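You operate a simulated robot arm through the tools that you are given. There is no shell and no other tool. Be economical: measure what you need, move in short steps, check, and stop when the job is done.

Carry out the task below with a simulated robot arm. There is one attempt and no reset: what you move stays moved.

JOB
Put one of the pots from the top of the low shelf on the chore card.

It is judged by the outcome, as a careful person would: the job done as asked, and still so three seconds after it is handed in. It fails if anything else is knocked over, pushed out of place, dropped, spilled or broken.

ROBOT AND FRAMES
A 6-joint arm with a two-finger parallel gripper, fixed in place. Base frame: the origin is at the foot of the arm, x ahead of it, y to its left, z up; the work surface is at about z = 0.86. Lengths are in m, angles in degrees, forces in N, time in s.
With the tool pointing down near the work surface it reaches from about 0.26 to 0.68 m from the base axis. Its first joint turns from -66.0 to 66.0 degrees. Payload 2.9 kg.
Tool frame: the origin (TCP) lies between the finger pads and is the grasp point; the fingertips stand 0.03 m ahead of it; z points along the fingers, y is the line along which they close. Largest opening 0.11 m; finger width 0.02, thickness 0.01; the body of the gripper, 0.048 by 0.112 m, starts 0.055 m behind the TCP.
Orientation is told as [roll, pitch, yaw] about the base's x, y, z axes, in that order, counted from this pose: with the fingers straight down and closing along the base's y, the tool's x points along the base's -x, its y along +y and its z along -z.

CONTROLS
- The arm moves only by the tool step_arm. Its argument "steps" is a list of rows, each a list of 4 numbers: the shift along the tool's x, y, z in cm, then the turn about the tool's z in degrees. In form: [[tx, ty, tz, yaw], ...]. A call has 1 to 20 rows; each row shifts and turns the commanded pose from where the row before left it, along the tool's axes as they then stand. "claw" is the gripper command, from -1 (shut) to 1 (fully open), values between in proportion, set as the call begins (left out, the last holds). A row lasts 0.2 s, in which the tool goes at most 0.05 m and 8.6 degrees; a call with a longer step from one row to the next is refused whole, and so is a gripper value outside its range. A pose out of reach is approached as far as the arm can. The call stops where the force on the tool passes 40 N (or 10 N more than at its start, if that is more) or the arm is blocked; 0.2 s more then pass. Each finger travels about 0.108 m/s and halts on what it meets, pressing with about 32 N; the grip force reading is that of the motor and also rises with nothing between the fingers. The clock runs only during rows and for 0.2 s after the last one: add rows that do not move to give the fingers time. It gives the time, the measured TCP pose, the force on the tool (base axes), the opening and the grip force at its end, in the units of the frame above (readings bear some noise).
- Cameras (640 x 400 px; columns grow to the right, rows downward): "scene" is fixed at [0.0799, 0.4381, 1.3822]; the picture's right is [-0.70, -0.71, 0.00], its down [-0.43, 0.42, -0.80] and it looks along [0.57, -0.56, -0.60] (base axes); focal length 367 px, centre (320, 200). "wrist" rides on the gripper at [0.072, 0.017, -0.103] in the tool frame; the picture's right is [-0.23, 0.97, 0.00], its down [-0.76, -0.18, -0.62] and it looks along [-0.61, -0.14, 0.78] (tool axes); focal length 222 px, centre (320, 200). There is no depth. A picture from a camera that has moved, and an enlarged one, comes with that camera's place and axes in the base frame and with its lens.
- grab_frame(camera): a new picture of that camera. It takes no simulated time.
- close_up(camera, box): a new picture of the part [left, top, right, bottom] of that camera's present view, enlarged. It takes no simulated time.
- sign_off(): hands the job in; it is judged then, once.

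Go step by step. Nothing tells you positions but the pictures and the camera data: compare them with the known pose of the tool, close in by small moves and look again before you grip or let go. The budget is 90 turns and 46 pictures, counting those below and the enlarged ones. Unless the task says otherwise, let go and move clear before handing in, and close with one line.

The tools are called after "Request:" as a command line: name --pt "numbers of a row" for each row, then --argument value for the rest, lists and objects as JSON in quotes. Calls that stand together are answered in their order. step_arm: Moves the arm, as the interface text tells. Its arguments: {"type":"object","properties":{"steps":{"type":"array","items":{"type":"array","items":{"type":"number"}}},"claw":{"type":"number"}},"required":["steps"]} The other tools are called the same way: grab_frame (camera) takes a picture; close_up (camera, box) takes an enlarged picture of a part of a camera's view; sign_off () hands the job in.

At the start:

```text
t: 0.0
tool_pos: [0.4123, 0.0268, 1.1209]
orientation: [0.1, 0.0, 0.0]
ft_force: [-0.2, 0.3, -0.3]
width: 0.1098
gripper_force: 0.1
```

scene: 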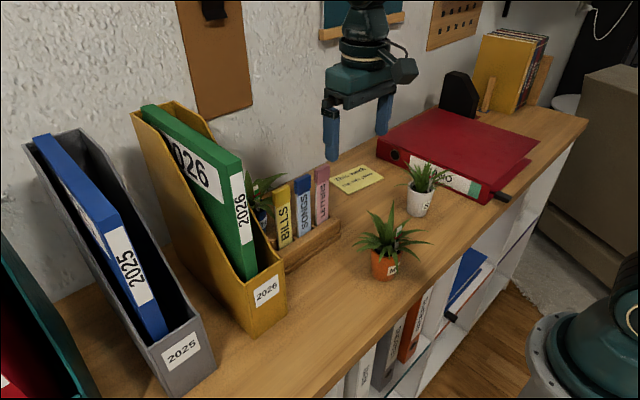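
wrist: 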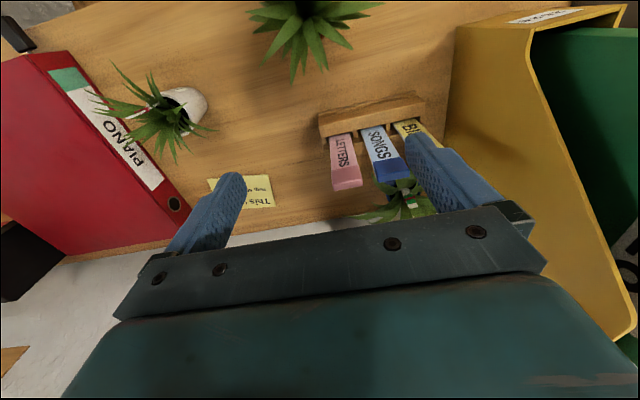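

I see a low shelf with an orange pot, a white pot and a third plant behind the file boxes, plus a yellow card on the surface. I'll enlarge the card and the pots first.

Request:
close_up --camera "scene" --box '[320, 150, 400, 200]'

Request:
close_up --camera "scene" --box '[320, 140, 480, 300]'

Request:
close_up --camera "wrist" --box '[60, 0, 460, 250]'

```text
8.00 times, centred on (360, 175) of scene
camera zoom: at [0.0799, 0.4381, 1.3822], right [-0.7, -0.71, 0.0], down [-0.43, 0.42, -0.8], along [0.57, -0.56, -0.6], focal length 2935 px, centre (0, 400)
```

zoom: 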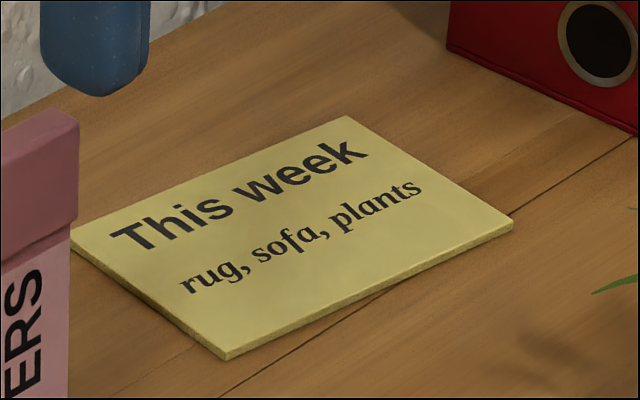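

```text
2.50 times, centred on (400, 220) of scene
camera zoom: at [0.0799, 0.4381, 1.3822], right [-0.7, -0.71, 0.0], down [-0.43, 0.42, -0.8], along [0.57, -0.56, -0.6], focal length 917 px, centre (120, 150)
```

zoom: 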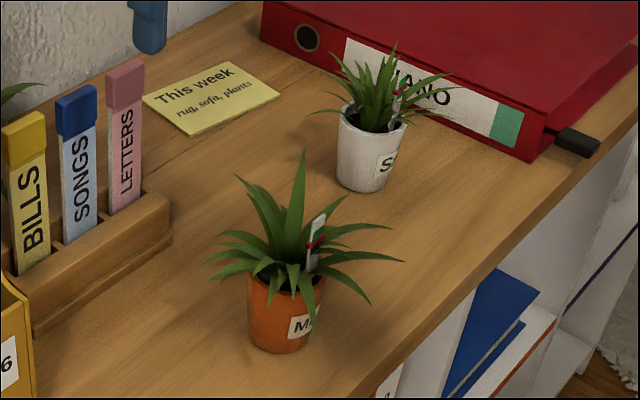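

```text
1.60 times, centred on (260, 125) of wrist
camera zoom: at [0.3419, 0.0437, 1.2244], right [0.23, 0.97, 0.0], down [0.76, -0.18, 0.62], along [0.61, -0.14, -0.78], focal length 355 px, centre (416, 320)
```

zoom: 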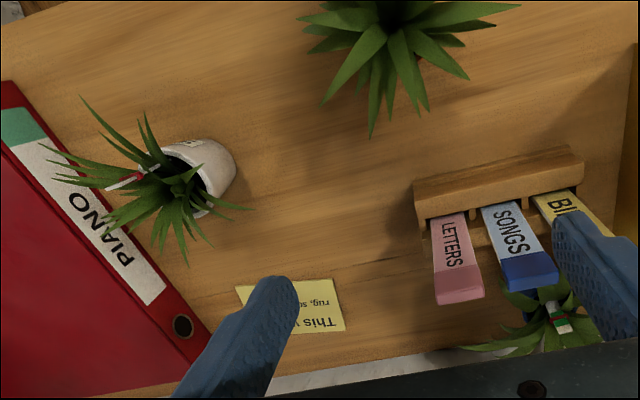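

The card ("This week: rug, sofa, plants") is centred near (0.576, -0.18). The orange pot is near (0.325, 0.03) and the white pot near (0.389, -0.173). I'll look closer at both pots before choosing.

Request:
close_up --camera "scene" --box '[380, 150, 460, 220]'

Request:
close_up --camera "scene" --box '[340, 195, 440, 285]'

```text
5.71 times, centred on (420, 185) of scene
camera zoom: at [0.0799, 0.4381, 1.3822], right [-0.7, -0.71, 0.0], down [-0.43, 0.42, -0.8], along [0.57, -0.56, -0.6], focal length 2096 px, centre (-251, 286)
```

zoom: 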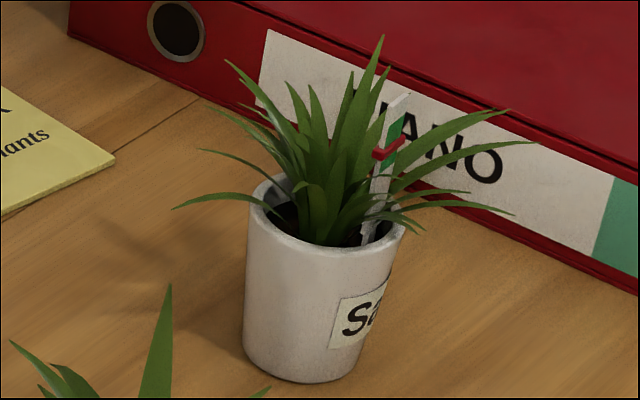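

```text
4.44 times, centred on (390, 240) of scene
camera zoom: at [0.0799, 0.4381, 1.3822], right [-0.7, -0.71, 0.0], down [-0.43, 0.42, -0.8], along [0.57, -0.56, -0.6], focal length 1630 px, centre (9, 22)
```

zoom: 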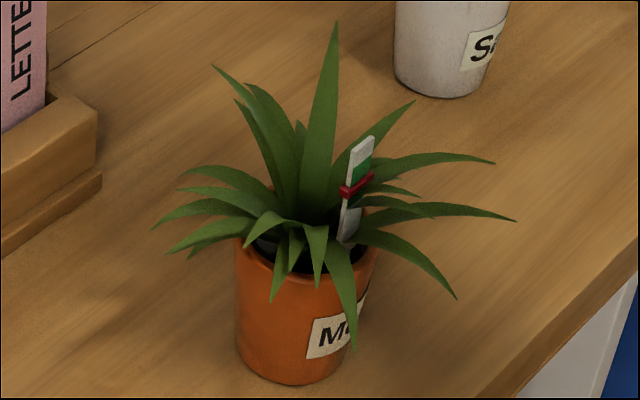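

The labels look like "Sage"-type names, so any pot will do. I choose the white one: shorter leaves, about 10 cm from the binder, and nearest the card. I'll move above it at the current height and look.

Request:
step_arm --pt "0.4 -4 0 0" --pt "0.4 -4 0 0" --pt "0.5 -4 0 0" --pt "0.5 -4 0 0" --pt "0.5 -4 0 0" --pt "0 0 0 0" --claw 1

Request:
grab_frame --camera "scene"

Request:
grab_frame --camera "wrist"

```text
t: 1.4
tool_pos: [0.3911, -0.1714, 1.1206]
orientation: [-0.1, 0.0, 0.0]
ft_force: [0.2, 0.7, 0.5]
width: 0.1099
gripper_force: 0.1
```

```text
38 pictures are left
```

scene: 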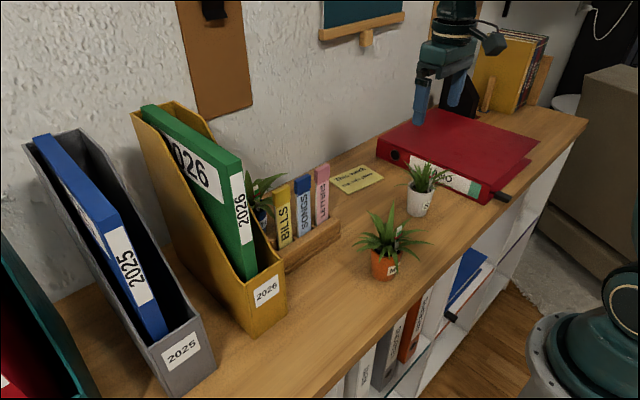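

```text
37 pictures are left
camera wrist: at [0.3196, -0.1549, 1.2243], right [0.23, 0.97, 0.0], down [0.76, -0.18, 0.62], along [0.61, -0.14, -0.78], focal length 222 px, centre (320, 200)
```

wrist: 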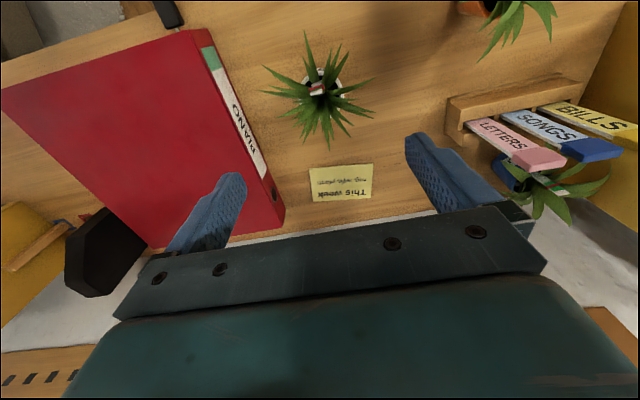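

The tool should be nearly above the white pot; I'll enlarge to get the rim's centre.

Request:
close_up --camera "wrist" --box '[250, 30, 390, 210]'

```text
2.22 times, centred on (320, 120) of wrist
camera zoom: at [0.3196, -0.1549, 1.2243], right [0.23, 0.97, 0.0], down [0.76, -0.18, 0.62], along [0.61, -0.14, -0.78], focal length 494 px, centre (320, 378)
```

zoom: 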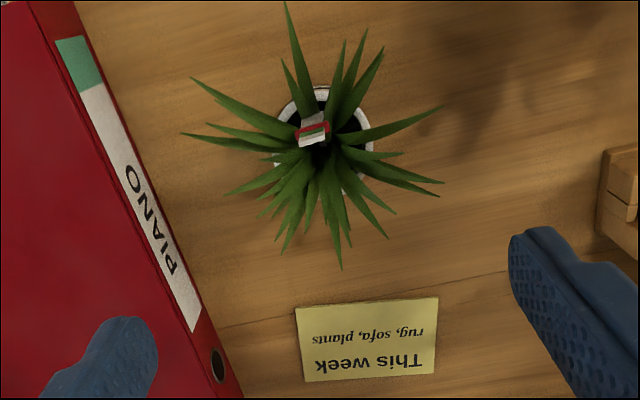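

The rim centre comes out at about (0.386, -0.168), and the card at about (0.574, -0.174). I'll correct and descend in part.

Request:
step_arm --pt "0.5 0.3 2 0" --pt "0 0 2.5 0" --pt "0 0 2.5 0" --pt "0 0 2 0" --pt "0 0 1.5 0" --pt "0 0 0 0"

Request:
close_up --camera "scene" --box '[360, 90, 520, 230]'

Request:
grab_frame --camera "wrist"

```text
t: 2.8
tool_pos: [0.386, -0.1701, 1.0161]
orientation: [0.0, 0.1, 0.0]
ft_force: [1.1, -0.4, 0.4]
width: 0.1099
gripper_force: 0.0
```

```text
2.86 times, centred on (440, 160) of scene
camera zoom: at [0.0799, 0.4381, 1.3822], right [-0.7, -0.71, 0.0], down [-0.43, 0.42, -0.8], along [0.57, -0.56, -0.6], focal length 1048 px, centre (-23, 314)
```

zoom: 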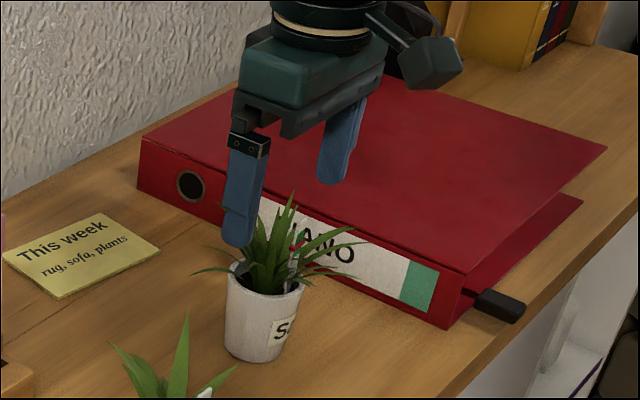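

```text
34 pictures are left
camera wrist: at [0.3148, -0.1529, 1.1192], right [0.23, 0.97, 0.0], down [0.76, -0.18, 0.62], along [0.61, -0.14, -0.78], focal length 222 px, centre (320, 200)
```

wrist: 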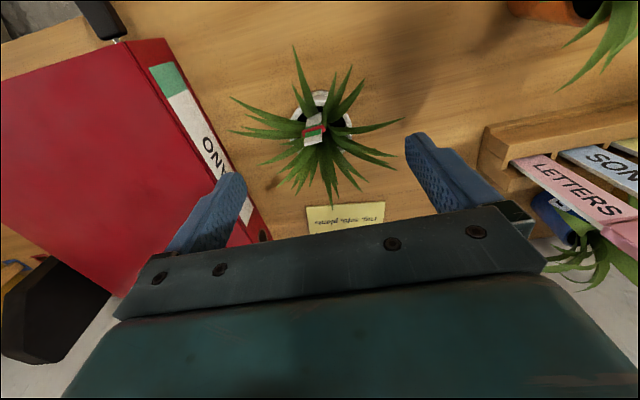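

The pot's rim sits between the open fingers, centred near (0.383, -0.167). I'll trim a few millimetres and keep descending slowly.

Request:
step_arm --pt "0.3 0.3 1 0" --pt "0 0 1 0" --pt "0 0 1 0" --pt "0 0 1 0" --pt "0 0 1 0" --pt "0 0 1 0" --pt "0 0 0 0"

Request:
close_up --camera "scene" --box '[360, 90, 520, 230]'

Request:
grab_frame --camera "wrist"

```text
t: 4.4
tool_pos: [0.3829, -0.1662, 0.9565]
orientation: [-0.1, 0.0, -0.1]
ft_force: [0.2, 0.0, 0.3]
width: 0.11
gripper_force: 0.1
```

```text
2.86 times, centred on (440, 160) of scene
camera zoom: at [0.0799, 0.4381, 1.3822], right [-0.7, -0.71, 0.0], down [-0.43, 0.42, -0.8], along [0.57, -0.56, -0.6], focal length 1048 px, centre (-23, 314)
```

zoom: 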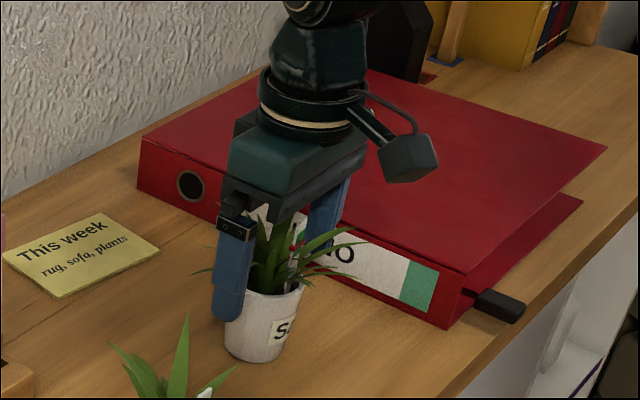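

```text
32 pictures are left
camera wrist: at [0.3115, -0.1502, 1.0593], right [0.23, 0.97, 0.0], down [0.76, -0.18, 0.62], along [0.61, -0.14, -0.78], focal length 222 px, centre (320, 200)
```

wrist: 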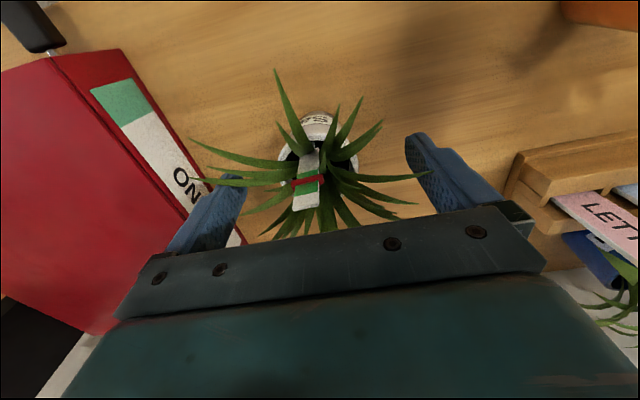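

Still no contact force; the pot is centred between the fingers in y. I'll trim x by 3 mm and go down the last few centimetres.

Request:
step_arm --pt "0.2 0 0.7 0" --pt "0 0 0.7 0" --pt "0 0 0.7 0" --pt "0 0 0.7 0" --pt "0 0 0.7 0" --pt "0 0 0.7 0" --pt "0 0 0 0"

Request:
close_up --camera "scene" --box '[360, 90, 520, 230]'

Request:
grab_frame --camera "wrist"

```text
t: 6.0
tool_pos: [0.3815, -0.1664, 0.9132]
orientation: [0.0, 0.0, 0.0]
ft_force: [0.2, 0.5, -0.6]
width: 0.11
gripper_force: 0.0
```

```text
2.86 times, centred on (440, 160) of scene
camera zoom: at [0.0799, 0.4381, 1.3822], right [-0.7, -0.71, 0.0], down [-0.43, 0.42, -0.8], along [0.57, -0.56, -0.6], focal length 1048 px, centre (-23, 314)
```

zoom: 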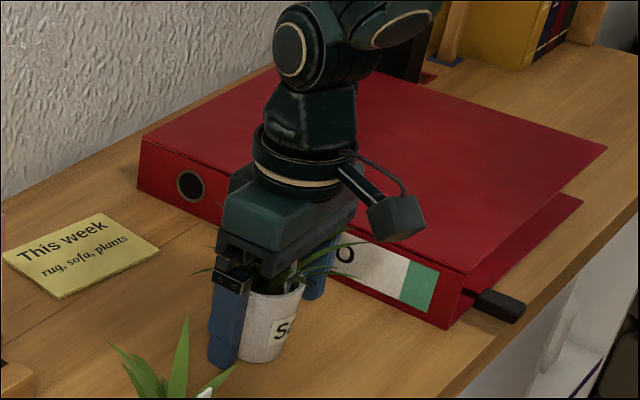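

```text
30 pictures are left
camera wrist: at [0.3082, -0.15, 1.0176], right [0.23, 0.97, 0.0], down [0.76, -0.18, 0.62], along [0.61, -0.14, -0.78], focal length 222 px, centre (320, 200)
```

wrist: 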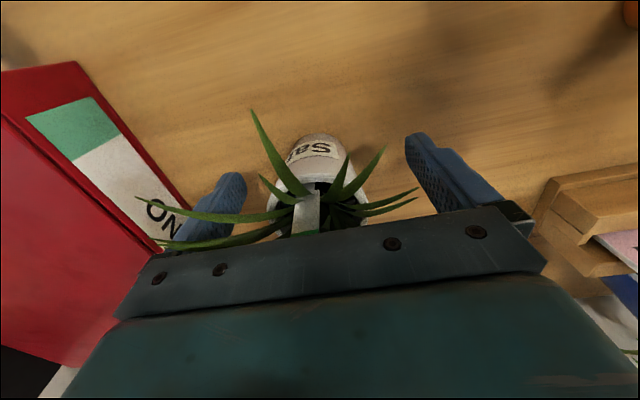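

Leaves give no resistance and the fingers straddle the pot. I'll drop 0.5 cm more and then close.

Request:
step_arm --pt "0 0 0.5 0" --pt "0 0 0 0"

Request:
step_arm --pt "0 0 0 0" --pt "0 0 0 0" --pt "0 0 0 0" --pt "0 0 0 0" --claw -1

Request:
grab_frame --camera "wrist"

```text
t: 6.6
tool_pos: [0.3802, -0.1667, 0.9076]
orientation: [0.0, 0.0, 0.0]
ft_force: [-0.4, -0.7, 0.0]
width: 0.1102
gripper_force: 0.0
```

```text
t: 7.6
tool_pos: [0.3808, -0.1657, 0.9103]
orientation: [0.0, 0.0, 0.0]
ft_force: [0.9, -1.8, 1.0]
width: 0.0562
gripper_force: 32.1
```

```text
29 pictures are left
camera wrist: at [0.3081, -0.1498, 1.0123], right [0.23, 0.97, 0.0], down [0.76, -0.18, 0.62], along [0.61, -0.14, -0.78], focal length 222 px, centre (320, 200)
```

wrist: 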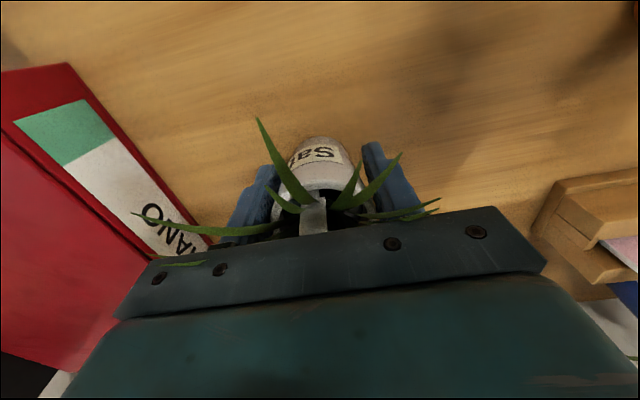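

The grip holds at 5.6 cm with the pot centred. Lifting gently.

Request:
step_arm --pt "0 0 -0.7 0" --pt "0 0 -1 0" --pt "0 0 -1 0" --pt "0 0 -1 0" --pt "0 0 -1 0" --pt "0 0 -1 0" --pt "0 0 0 0"

Request:
close_up --camera "scene" --box '[360, 90, 520, 230]'

```text
t: 9.2
tool_pos: [0.3803, -0.1666, 0.9671]
orientation: [0.1, 0.0, 0.0]
ft_force: [0.4, -0.8, -2.6]
width: 0.056
gripper_force: 31.6
```

```text
2.86 times, centred on (440, 160) of scene
camera zoom: at [0.0799, 0.438, 1.3822], right [-0.7, -0.71, 0.0], down [-0.43, 0.42, -0.8], along [0.57, -0.56, -0.6], focal length 1048 px, centre (-23, 314)
```

zoom: 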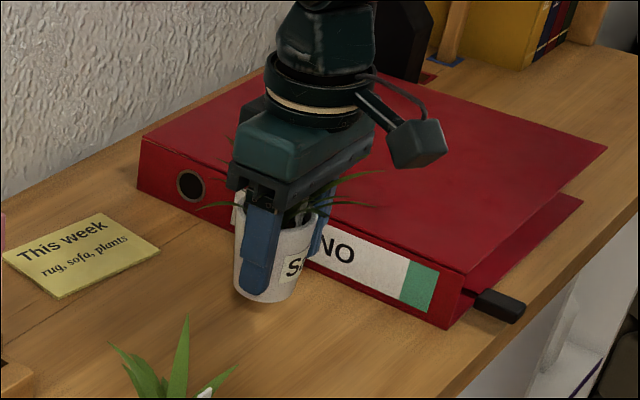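

The pot is lifted upright. Now carrying it about 19 cm outward over the card.

Request:
step_arm --pt "-2 -0.1 0 0" --pt "-2.5 -0.1 0 0" --pt "-2.5 -0.1 0 0" --pt "-2.5 -0.1 0 0" --pt "-2.5 -0.1 0 0" --pt "-2.5 -0.1 0 0" --pt "-2.5 -0.1 0 0" --pt "-1.5 0 0 0" --pt "-0.9 0 0 0" --pt "0 0 0 0" --pt "0 0 0 0"

Request:
close_up --camera "scene" --box '[280, 80, 440, 220]'

Request:
grab_frame --camera "wrist"

```text
t: 11.6
tool_pos: [0.5745, -0.1747, 0.9667]
orientation: [0.0, -0.1, 0.1]
ft_force: [0.2, -0.3, -2.6]
width: 0.056
gripper_force: 31.8
```

```text
2.86 times, centred on (360, 150) of scene
camera zoom: at [0.08, 0.438, 1.3822], right [-0.7, -0.71, 0.0], down [-0.43, 0.42, -0.8], along [0.57, -0.56, -0.6], focal length 1048 px, centre (206, 343)
```

zoom: 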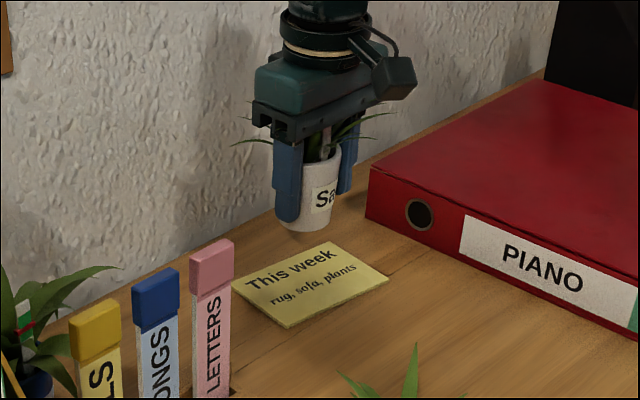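

```text
26 pictures are left
camera wrist: at [0.5032, -0.1576, 1.0692], right [0.23, 0.97, 0.0], down [0.76, -0.18, 0.62], along [0.61, -0.14, -0.78], focal length 222 px, centre (320, 200)
```

wrist: 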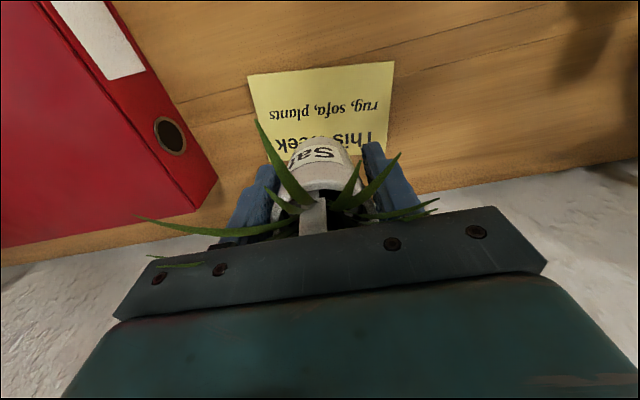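

The pot is above the card's middle (card centre ≈ (0.574, -0.17)). Lowering slowly to just about contact.

Request:
step_arm --pt "0 0.2 1 0" --pt "0 0 1 0" --pt "0 0 1 0" --pt "0 0 1 0" --pt "0 0 0.6 0" --pt "0 0 0.3 0" --pt "0 0 0 0"

Request:
close_up --camera "scene" --box '[320, 120, 420, 210]'

Request:
grab_frame --camera "wrist"

```text
t: 13.2
tool_pos: [0.5744, -0.1725, 0.9169]
orientation: [0.1, 0.0, -0.1]
ft_force: [-0.8, -0.5, -2.9]
width: 0.056
gripper_force: 32.1
```

```text
4.44 times, centred on (370, 165) of scene
camera zoom: at [0.08, 0.438, 1.3822], right [-0.7, -0.71, 0.0], down [-0.43, 0.42, -0.8], along [0.57, -0.56, -0.6], focal length 1630 px, centre (98, 356)
```

zoom: 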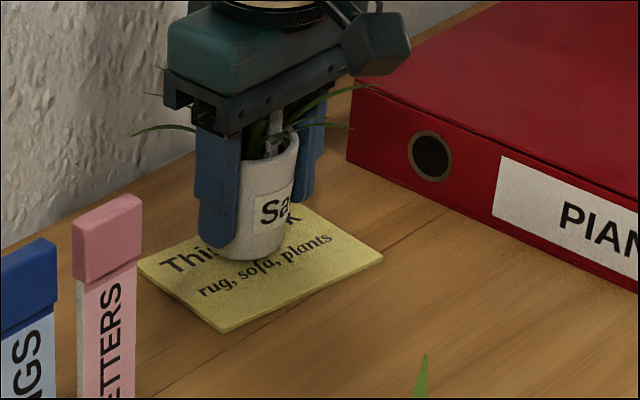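

```text
24 pictures are left
camera wrist: at [0.5032, -0.1549, 1.0198], right [0.23, 0.97, 0.0], down [0.76, -0.18, 0.62], along [0.61, -0.14, -0.78], focal length 222 px, centre (320, 200)
```

wrist: 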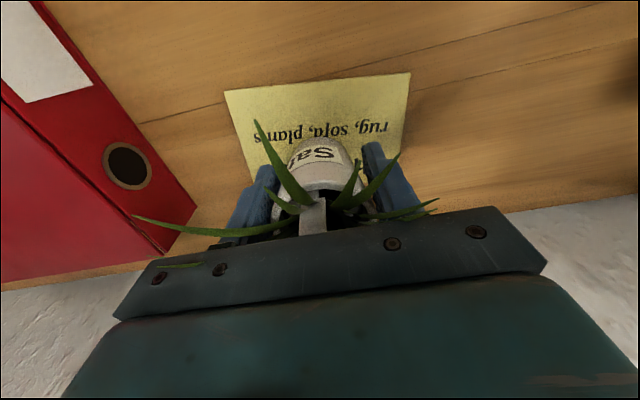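

The pot is within the card, perhaps 0.5–1 cm toward the far side. I'll nudge it nearer the centre and lower the last bit until contact.

Request:
step_arm --pt "0.5 0.3 0 0" --pt "0 0 0 0" --pt "0 0 0.2 0" --pt "0 0 0.2 0" --pt "0 0 0 0"

```text
t: 14.4
tool_pos: [0.57, -0.1694, 0.9133]
orientation: [0.0, 0.0, 0.1]
ft_force: [-0.5, 0.2, -2.9]
width: 0.0561
gripper_force: 32.1
```

No contact yet (force still only the pot's weight). I'll lower in 1 mm steps.

Request:
step_arm --pt "0 0 0.1 0" --pt "0 0 0.1 0" --pt "0 0 0 0"

Request:
close_up --camera "scene" --box '[320, 140, 400, 200]'

```text
t: 15.2
tool_pos: [0.5694, -0.1691, 0.9124]
orientation: [-0.1, -0.2, 0.1]
ft_force: [-3.0, -0.2, 14.0]
width: 0.056
gripper_force: 32.0
```

```text
6.67 times, centred on (360, 170) of scene
camera zoom: at [0.0796, 0.4381, 1.3822], right [-0.7, -0.71, 0.0], down [-0.43, 0.42, -0.8], along [0.57, -0.56, -0.6], focal length 2446 px, centre (53, 400)
```

zoom: 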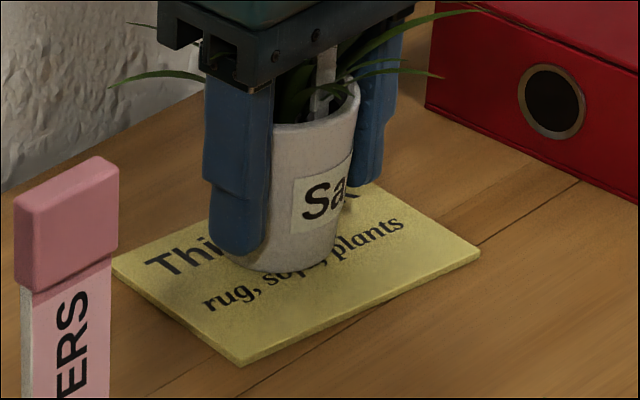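

Contact made (14 N) with the pot on the card. I'll ease off 1 mm, then open the fingers.

Request:
step_arm --pt "0 0 -0.1 0" --pt "0 0 0 0"

Request:
step_arm --pt "0 0 0 0" --pt "0 0 0 0" --pt "0 0 0 0" --claw 0.9

Request:
close_up --camera "scene" --box '[320, 140, 400, 200]'

Request:
grab_frame --camera "wrist"

```text
t: 15.8
tool_pos: [0.5693, -0.1699, 0.9122]
orientation: [-0.1, 0.0, 0.2]
ft_force: [3.8, -1.0, 9.0]
width: 0.0558
gripper_force: 32.3
```

```text
t: 16.6
tool_pos: [0.5697, -0.1693, 0.912]
orientation: [0.0, 0.0, 0.0]
ft_force: [0.2, 0.0, 0.7]
width: 0.1045
gripper_force: 0.1
```

```text
6.67 times, centred on (360, 170) of scene
camera zoom: at [0.0799, 0.4381, 1.3822], right [-0.7, -0.71, 0.0], down [-0.43, 0.42, -0.8], along [0.57, -0.56, -0.6], focal length 2446 px, centre (53, 400)
```

zoom: 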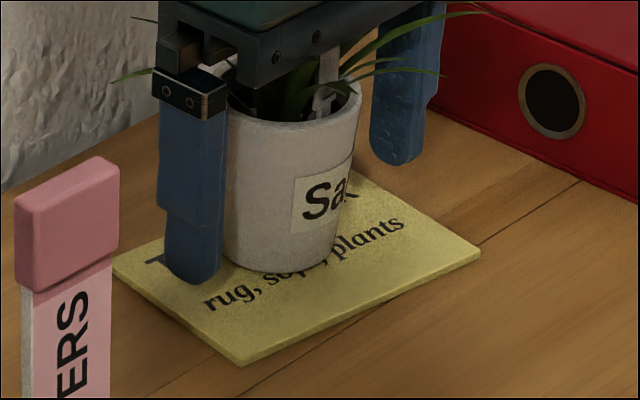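

```text
21 pictures are left
camera wrist: at [0.4979, -0.1525, 1.0153], right [0.23, 0.97, 0.0], down [0.76, -0.18, 0.62], along [0.61, -0.14, -0.78], focal length 222 px, centre (320, 200)
```

wrist: 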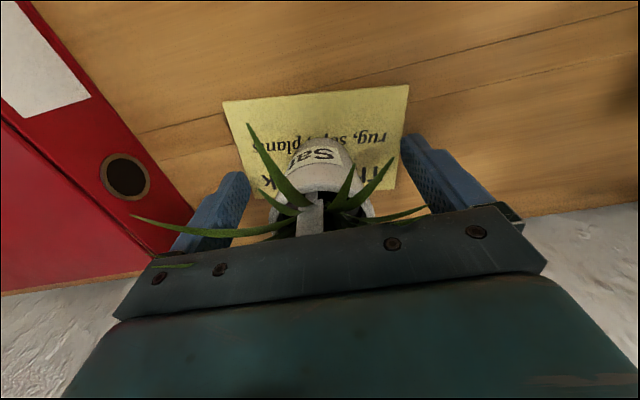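

The pot stands free and upright on the card. Now going straight up and then back clear.

Request:
step_arm --pt "0 0 -1 0" --pt "0 0 -1.5 0" --pt "0 0 -2 0" --pt "0 0 -2 0" --pt "0 0 -2.5 0" --pt "0 0 -2.5 0" --pt "0 0 -2.5 0" --pt "0 0 -2.5 0" --pt "0 0 -2 0" --pt "3 0 0 0" --pt "3 0 0 0" --pt "3 0 0 0" --pt "0 0 0 0"

Request:
grab_frame --camera "scene"

Request:
close_up --camera "scene" --box '[310, 120, 410, 210]'

```text
t: 19.4
tool_pos: [0.4773, -0.1704, 1.0958]
orientation: [0.1, 0.0, -0.2]
ft_force: [-0.1, 0.4, 0.3]
width: 0.1047
gripper_force: 0.0
```

```text
20 pictures are left
```

scene: 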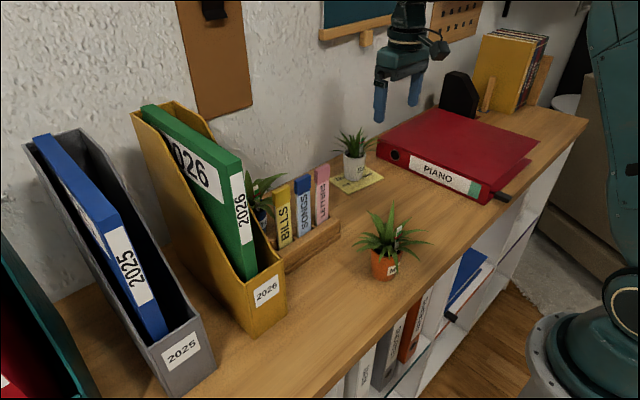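

```text
4.44 times, centred on (360, 165) of scene
camera zoom: at [0.0799, 0.4381, 1.3822], right [-0.7, -0.71, 0.0], down [-0.43, 0.42, -0.8], along [0.57, -0.56, -0.6], focal length 1630 px, centre (142, 356)
```

zoom: 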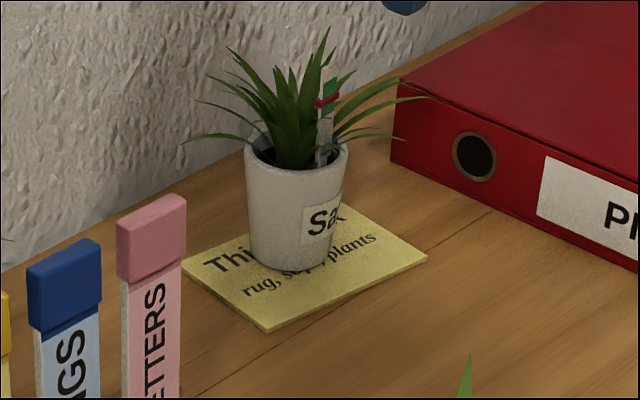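

The white pot stands upright on the card, nothing else has moved, and the arm is clear, so I'm handing it in.

Request:
sign_off

```text
The job is handed in.
```

The white pot is standing upright on the chore card, the gripper has let go and moved clear, and nothing else was disturbed.
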